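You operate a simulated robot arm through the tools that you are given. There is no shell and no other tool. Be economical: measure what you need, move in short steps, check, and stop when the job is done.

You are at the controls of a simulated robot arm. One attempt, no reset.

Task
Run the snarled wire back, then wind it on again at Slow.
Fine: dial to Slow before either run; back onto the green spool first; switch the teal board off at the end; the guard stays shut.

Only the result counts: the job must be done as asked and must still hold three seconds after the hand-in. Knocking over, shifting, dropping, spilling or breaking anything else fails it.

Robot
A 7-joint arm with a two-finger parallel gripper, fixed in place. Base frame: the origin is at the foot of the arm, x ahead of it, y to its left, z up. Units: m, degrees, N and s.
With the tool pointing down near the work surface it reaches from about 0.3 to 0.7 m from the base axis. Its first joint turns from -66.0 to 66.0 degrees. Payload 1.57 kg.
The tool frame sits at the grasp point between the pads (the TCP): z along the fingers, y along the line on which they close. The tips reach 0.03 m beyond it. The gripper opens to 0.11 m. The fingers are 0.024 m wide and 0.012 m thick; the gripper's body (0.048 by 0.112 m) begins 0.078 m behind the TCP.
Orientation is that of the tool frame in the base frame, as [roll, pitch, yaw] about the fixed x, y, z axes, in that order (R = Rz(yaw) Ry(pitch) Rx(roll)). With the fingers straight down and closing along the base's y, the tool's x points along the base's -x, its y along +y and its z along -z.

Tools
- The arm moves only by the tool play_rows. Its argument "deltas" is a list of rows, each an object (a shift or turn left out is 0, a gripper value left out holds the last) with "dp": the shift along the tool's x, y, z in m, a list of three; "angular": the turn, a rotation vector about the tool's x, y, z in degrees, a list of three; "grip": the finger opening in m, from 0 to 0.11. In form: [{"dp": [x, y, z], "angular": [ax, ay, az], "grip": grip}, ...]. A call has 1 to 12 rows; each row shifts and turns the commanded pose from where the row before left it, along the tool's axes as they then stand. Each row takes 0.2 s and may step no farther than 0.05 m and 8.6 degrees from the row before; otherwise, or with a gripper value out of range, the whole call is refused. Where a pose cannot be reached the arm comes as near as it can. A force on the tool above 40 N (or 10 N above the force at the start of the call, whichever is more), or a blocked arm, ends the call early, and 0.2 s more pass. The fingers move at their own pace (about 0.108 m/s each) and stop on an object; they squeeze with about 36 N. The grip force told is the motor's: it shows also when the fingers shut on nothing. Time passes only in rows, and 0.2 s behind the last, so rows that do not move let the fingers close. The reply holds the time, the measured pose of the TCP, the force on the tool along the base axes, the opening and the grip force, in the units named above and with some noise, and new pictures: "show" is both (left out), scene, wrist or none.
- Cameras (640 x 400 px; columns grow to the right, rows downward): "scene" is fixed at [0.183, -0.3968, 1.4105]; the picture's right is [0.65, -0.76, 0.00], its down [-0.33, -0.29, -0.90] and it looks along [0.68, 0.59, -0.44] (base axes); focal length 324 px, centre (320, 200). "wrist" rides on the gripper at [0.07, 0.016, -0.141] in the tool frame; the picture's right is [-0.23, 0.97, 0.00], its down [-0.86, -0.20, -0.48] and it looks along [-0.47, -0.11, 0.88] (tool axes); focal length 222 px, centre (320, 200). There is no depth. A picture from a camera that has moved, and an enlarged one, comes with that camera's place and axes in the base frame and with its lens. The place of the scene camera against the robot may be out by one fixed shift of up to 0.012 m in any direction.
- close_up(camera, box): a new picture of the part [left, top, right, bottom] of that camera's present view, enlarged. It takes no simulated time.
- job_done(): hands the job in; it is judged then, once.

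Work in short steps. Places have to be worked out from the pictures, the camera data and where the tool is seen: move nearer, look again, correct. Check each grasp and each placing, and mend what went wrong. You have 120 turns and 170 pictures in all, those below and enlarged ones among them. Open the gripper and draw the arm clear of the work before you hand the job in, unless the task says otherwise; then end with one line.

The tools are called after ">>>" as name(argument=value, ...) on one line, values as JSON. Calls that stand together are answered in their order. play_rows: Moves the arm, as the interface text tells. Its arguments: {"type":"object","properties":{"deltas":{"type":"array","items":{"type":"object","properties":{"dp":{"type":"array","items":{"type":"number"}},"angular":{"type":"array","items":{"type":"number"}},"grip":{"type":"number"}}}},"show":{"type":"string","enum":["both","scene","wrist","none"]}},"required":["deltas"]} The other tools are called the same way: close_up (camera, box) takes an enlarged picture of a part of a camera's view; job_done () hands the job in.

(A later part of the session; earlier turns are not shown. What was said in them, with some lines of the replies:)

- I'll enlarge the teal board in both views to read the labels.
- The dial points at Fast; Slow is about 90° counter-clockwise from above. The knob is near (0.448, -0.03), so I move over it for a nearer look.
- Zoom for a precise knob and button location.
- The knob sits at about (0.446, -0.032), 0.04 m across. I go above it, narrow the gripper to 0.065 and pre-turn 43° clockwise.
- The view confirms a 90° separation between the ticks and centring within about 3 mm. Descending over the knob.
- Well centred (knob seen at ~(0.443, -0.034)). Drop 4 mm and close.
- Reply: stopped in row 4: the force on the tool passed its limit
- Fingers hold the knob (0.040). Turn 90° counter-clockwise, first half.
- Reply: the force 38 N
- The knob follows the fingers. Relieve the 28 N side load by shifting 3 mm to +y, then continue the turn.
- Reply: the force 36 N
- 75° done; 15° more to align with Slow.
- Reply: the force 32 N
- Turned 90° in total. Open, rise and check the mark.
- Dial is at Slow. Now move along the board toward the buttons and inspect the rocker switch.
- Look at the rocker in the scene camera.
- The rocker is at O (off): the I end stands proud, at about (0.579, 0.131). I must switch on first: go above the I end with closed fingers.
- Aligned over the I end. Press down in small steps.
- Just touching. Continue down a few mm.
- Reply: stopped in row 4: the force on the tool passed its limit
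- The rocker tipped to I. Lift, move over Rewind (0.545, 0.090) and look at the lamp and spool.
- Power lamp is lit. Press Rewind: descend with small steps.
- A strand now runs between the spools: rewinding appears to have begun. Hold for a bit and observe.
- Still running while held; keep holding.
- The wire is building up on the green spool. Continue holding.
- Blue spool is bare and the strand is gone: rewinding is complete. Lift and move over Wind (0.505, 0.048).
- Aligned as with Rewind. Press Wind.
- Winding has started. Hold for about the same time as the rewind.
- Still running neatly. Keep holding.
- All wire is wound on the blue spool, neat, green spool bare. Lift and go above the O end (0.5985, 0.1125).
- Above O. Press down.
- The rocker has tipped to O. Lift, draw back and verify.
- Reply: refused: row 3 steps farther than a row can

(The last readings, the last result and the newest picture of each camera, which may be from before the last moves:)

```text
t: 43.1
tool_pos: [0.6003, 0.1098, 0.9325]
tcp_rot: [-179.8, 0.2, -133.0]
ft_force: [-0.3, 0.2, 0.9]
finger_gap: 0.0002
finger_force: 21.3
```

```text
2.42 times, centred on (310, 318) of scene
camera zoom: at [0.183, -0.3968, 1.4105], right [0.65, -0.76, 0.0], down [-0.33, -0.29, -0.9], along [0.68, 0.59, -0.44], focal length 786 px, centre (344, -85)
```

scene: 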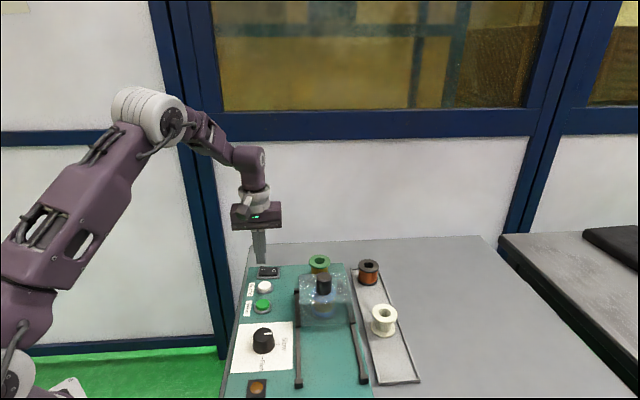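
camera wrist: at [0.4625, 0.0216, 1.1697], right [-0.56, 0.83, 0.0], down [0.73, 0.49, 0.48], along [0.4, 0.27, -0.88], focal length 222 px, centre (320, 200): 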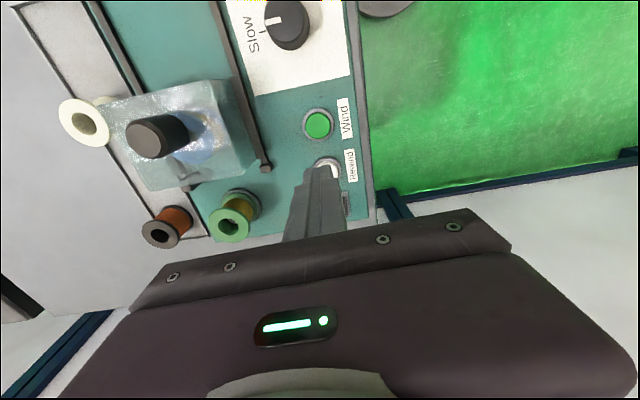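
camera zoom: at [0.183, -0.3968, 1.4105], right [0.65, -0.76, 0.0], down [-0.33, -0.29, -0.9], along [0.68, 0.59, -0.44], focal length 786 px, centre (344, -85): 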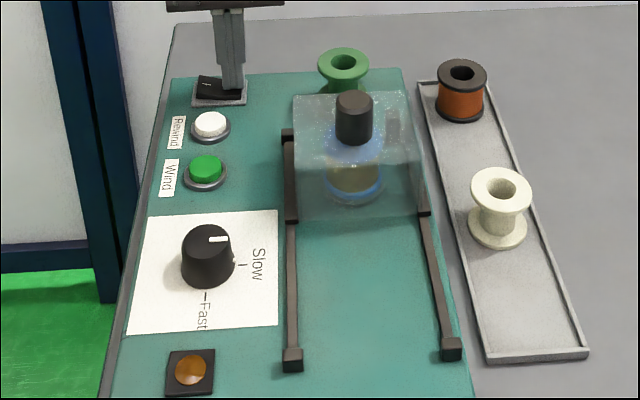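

Lamp is off. Retry the retreat with smaller steps.

>>> play_rows(deltas=[{"dp": [0, 0, -0.045]}, {"dp": [0, 0, -0.045]}, {"dp": [0.02, 0, -0.04]}, {"dp": [0.03, 0, -0.03], "grip": 0.08}, {"dp": [0.03, 0, -0.03]}, {"dp": [0.04, 0, 0]}, {}], show="scene")

>>> close_up(camera="scene", box=[220, 235, 400, 400])

```text
t: 44.7
tool_pos: [0.5156, 0.0246, 1.1238]
tcp_rot: [-179.8, 0.2, -133.0]
ft_force: [-0.6, -0.1, 0.1]
finger_gap: 0.0802
finger_force: 0.0
```

scene: 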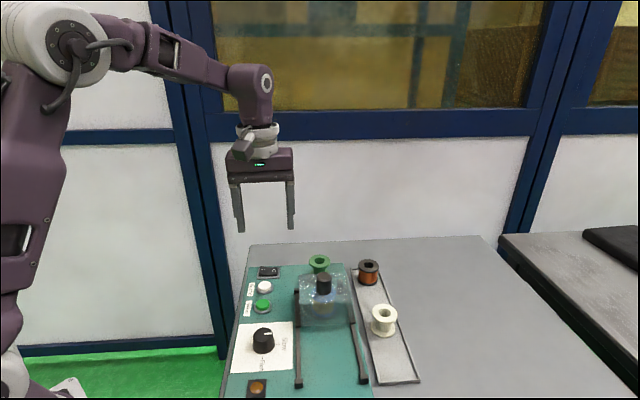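

```text
2.42 times, centred on (310, 318) of scene
camera zoom: at [0.183, -0.3968, 1.4105], right [0.65, -0.76, 0.0], down [-0.33, -0.29, -0.9], along [0.68, 0.59, -0.44], focal length 786 px, centre (344, -85)
```

zoom: 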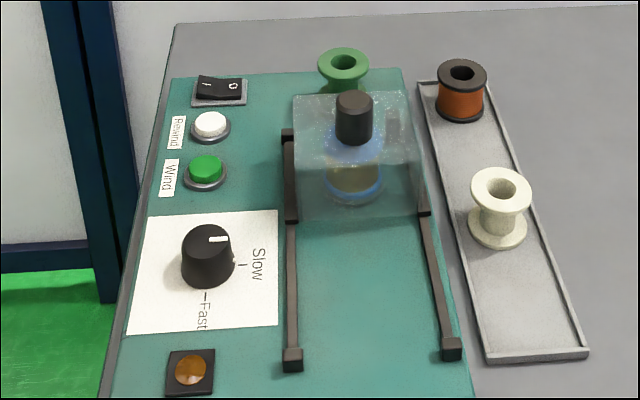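

The board is off, the dial is at Slow, the wire is on the blue spool, the guard is shut and the arm is clear. Handing in.

>>> job_done()

```text
The job is handed in.
```

I set the dial to Slow, ran the snarled wire back onto the green spool, and wound it on again at Slow; the teal board is now off, and the guard stayed shut throughout.
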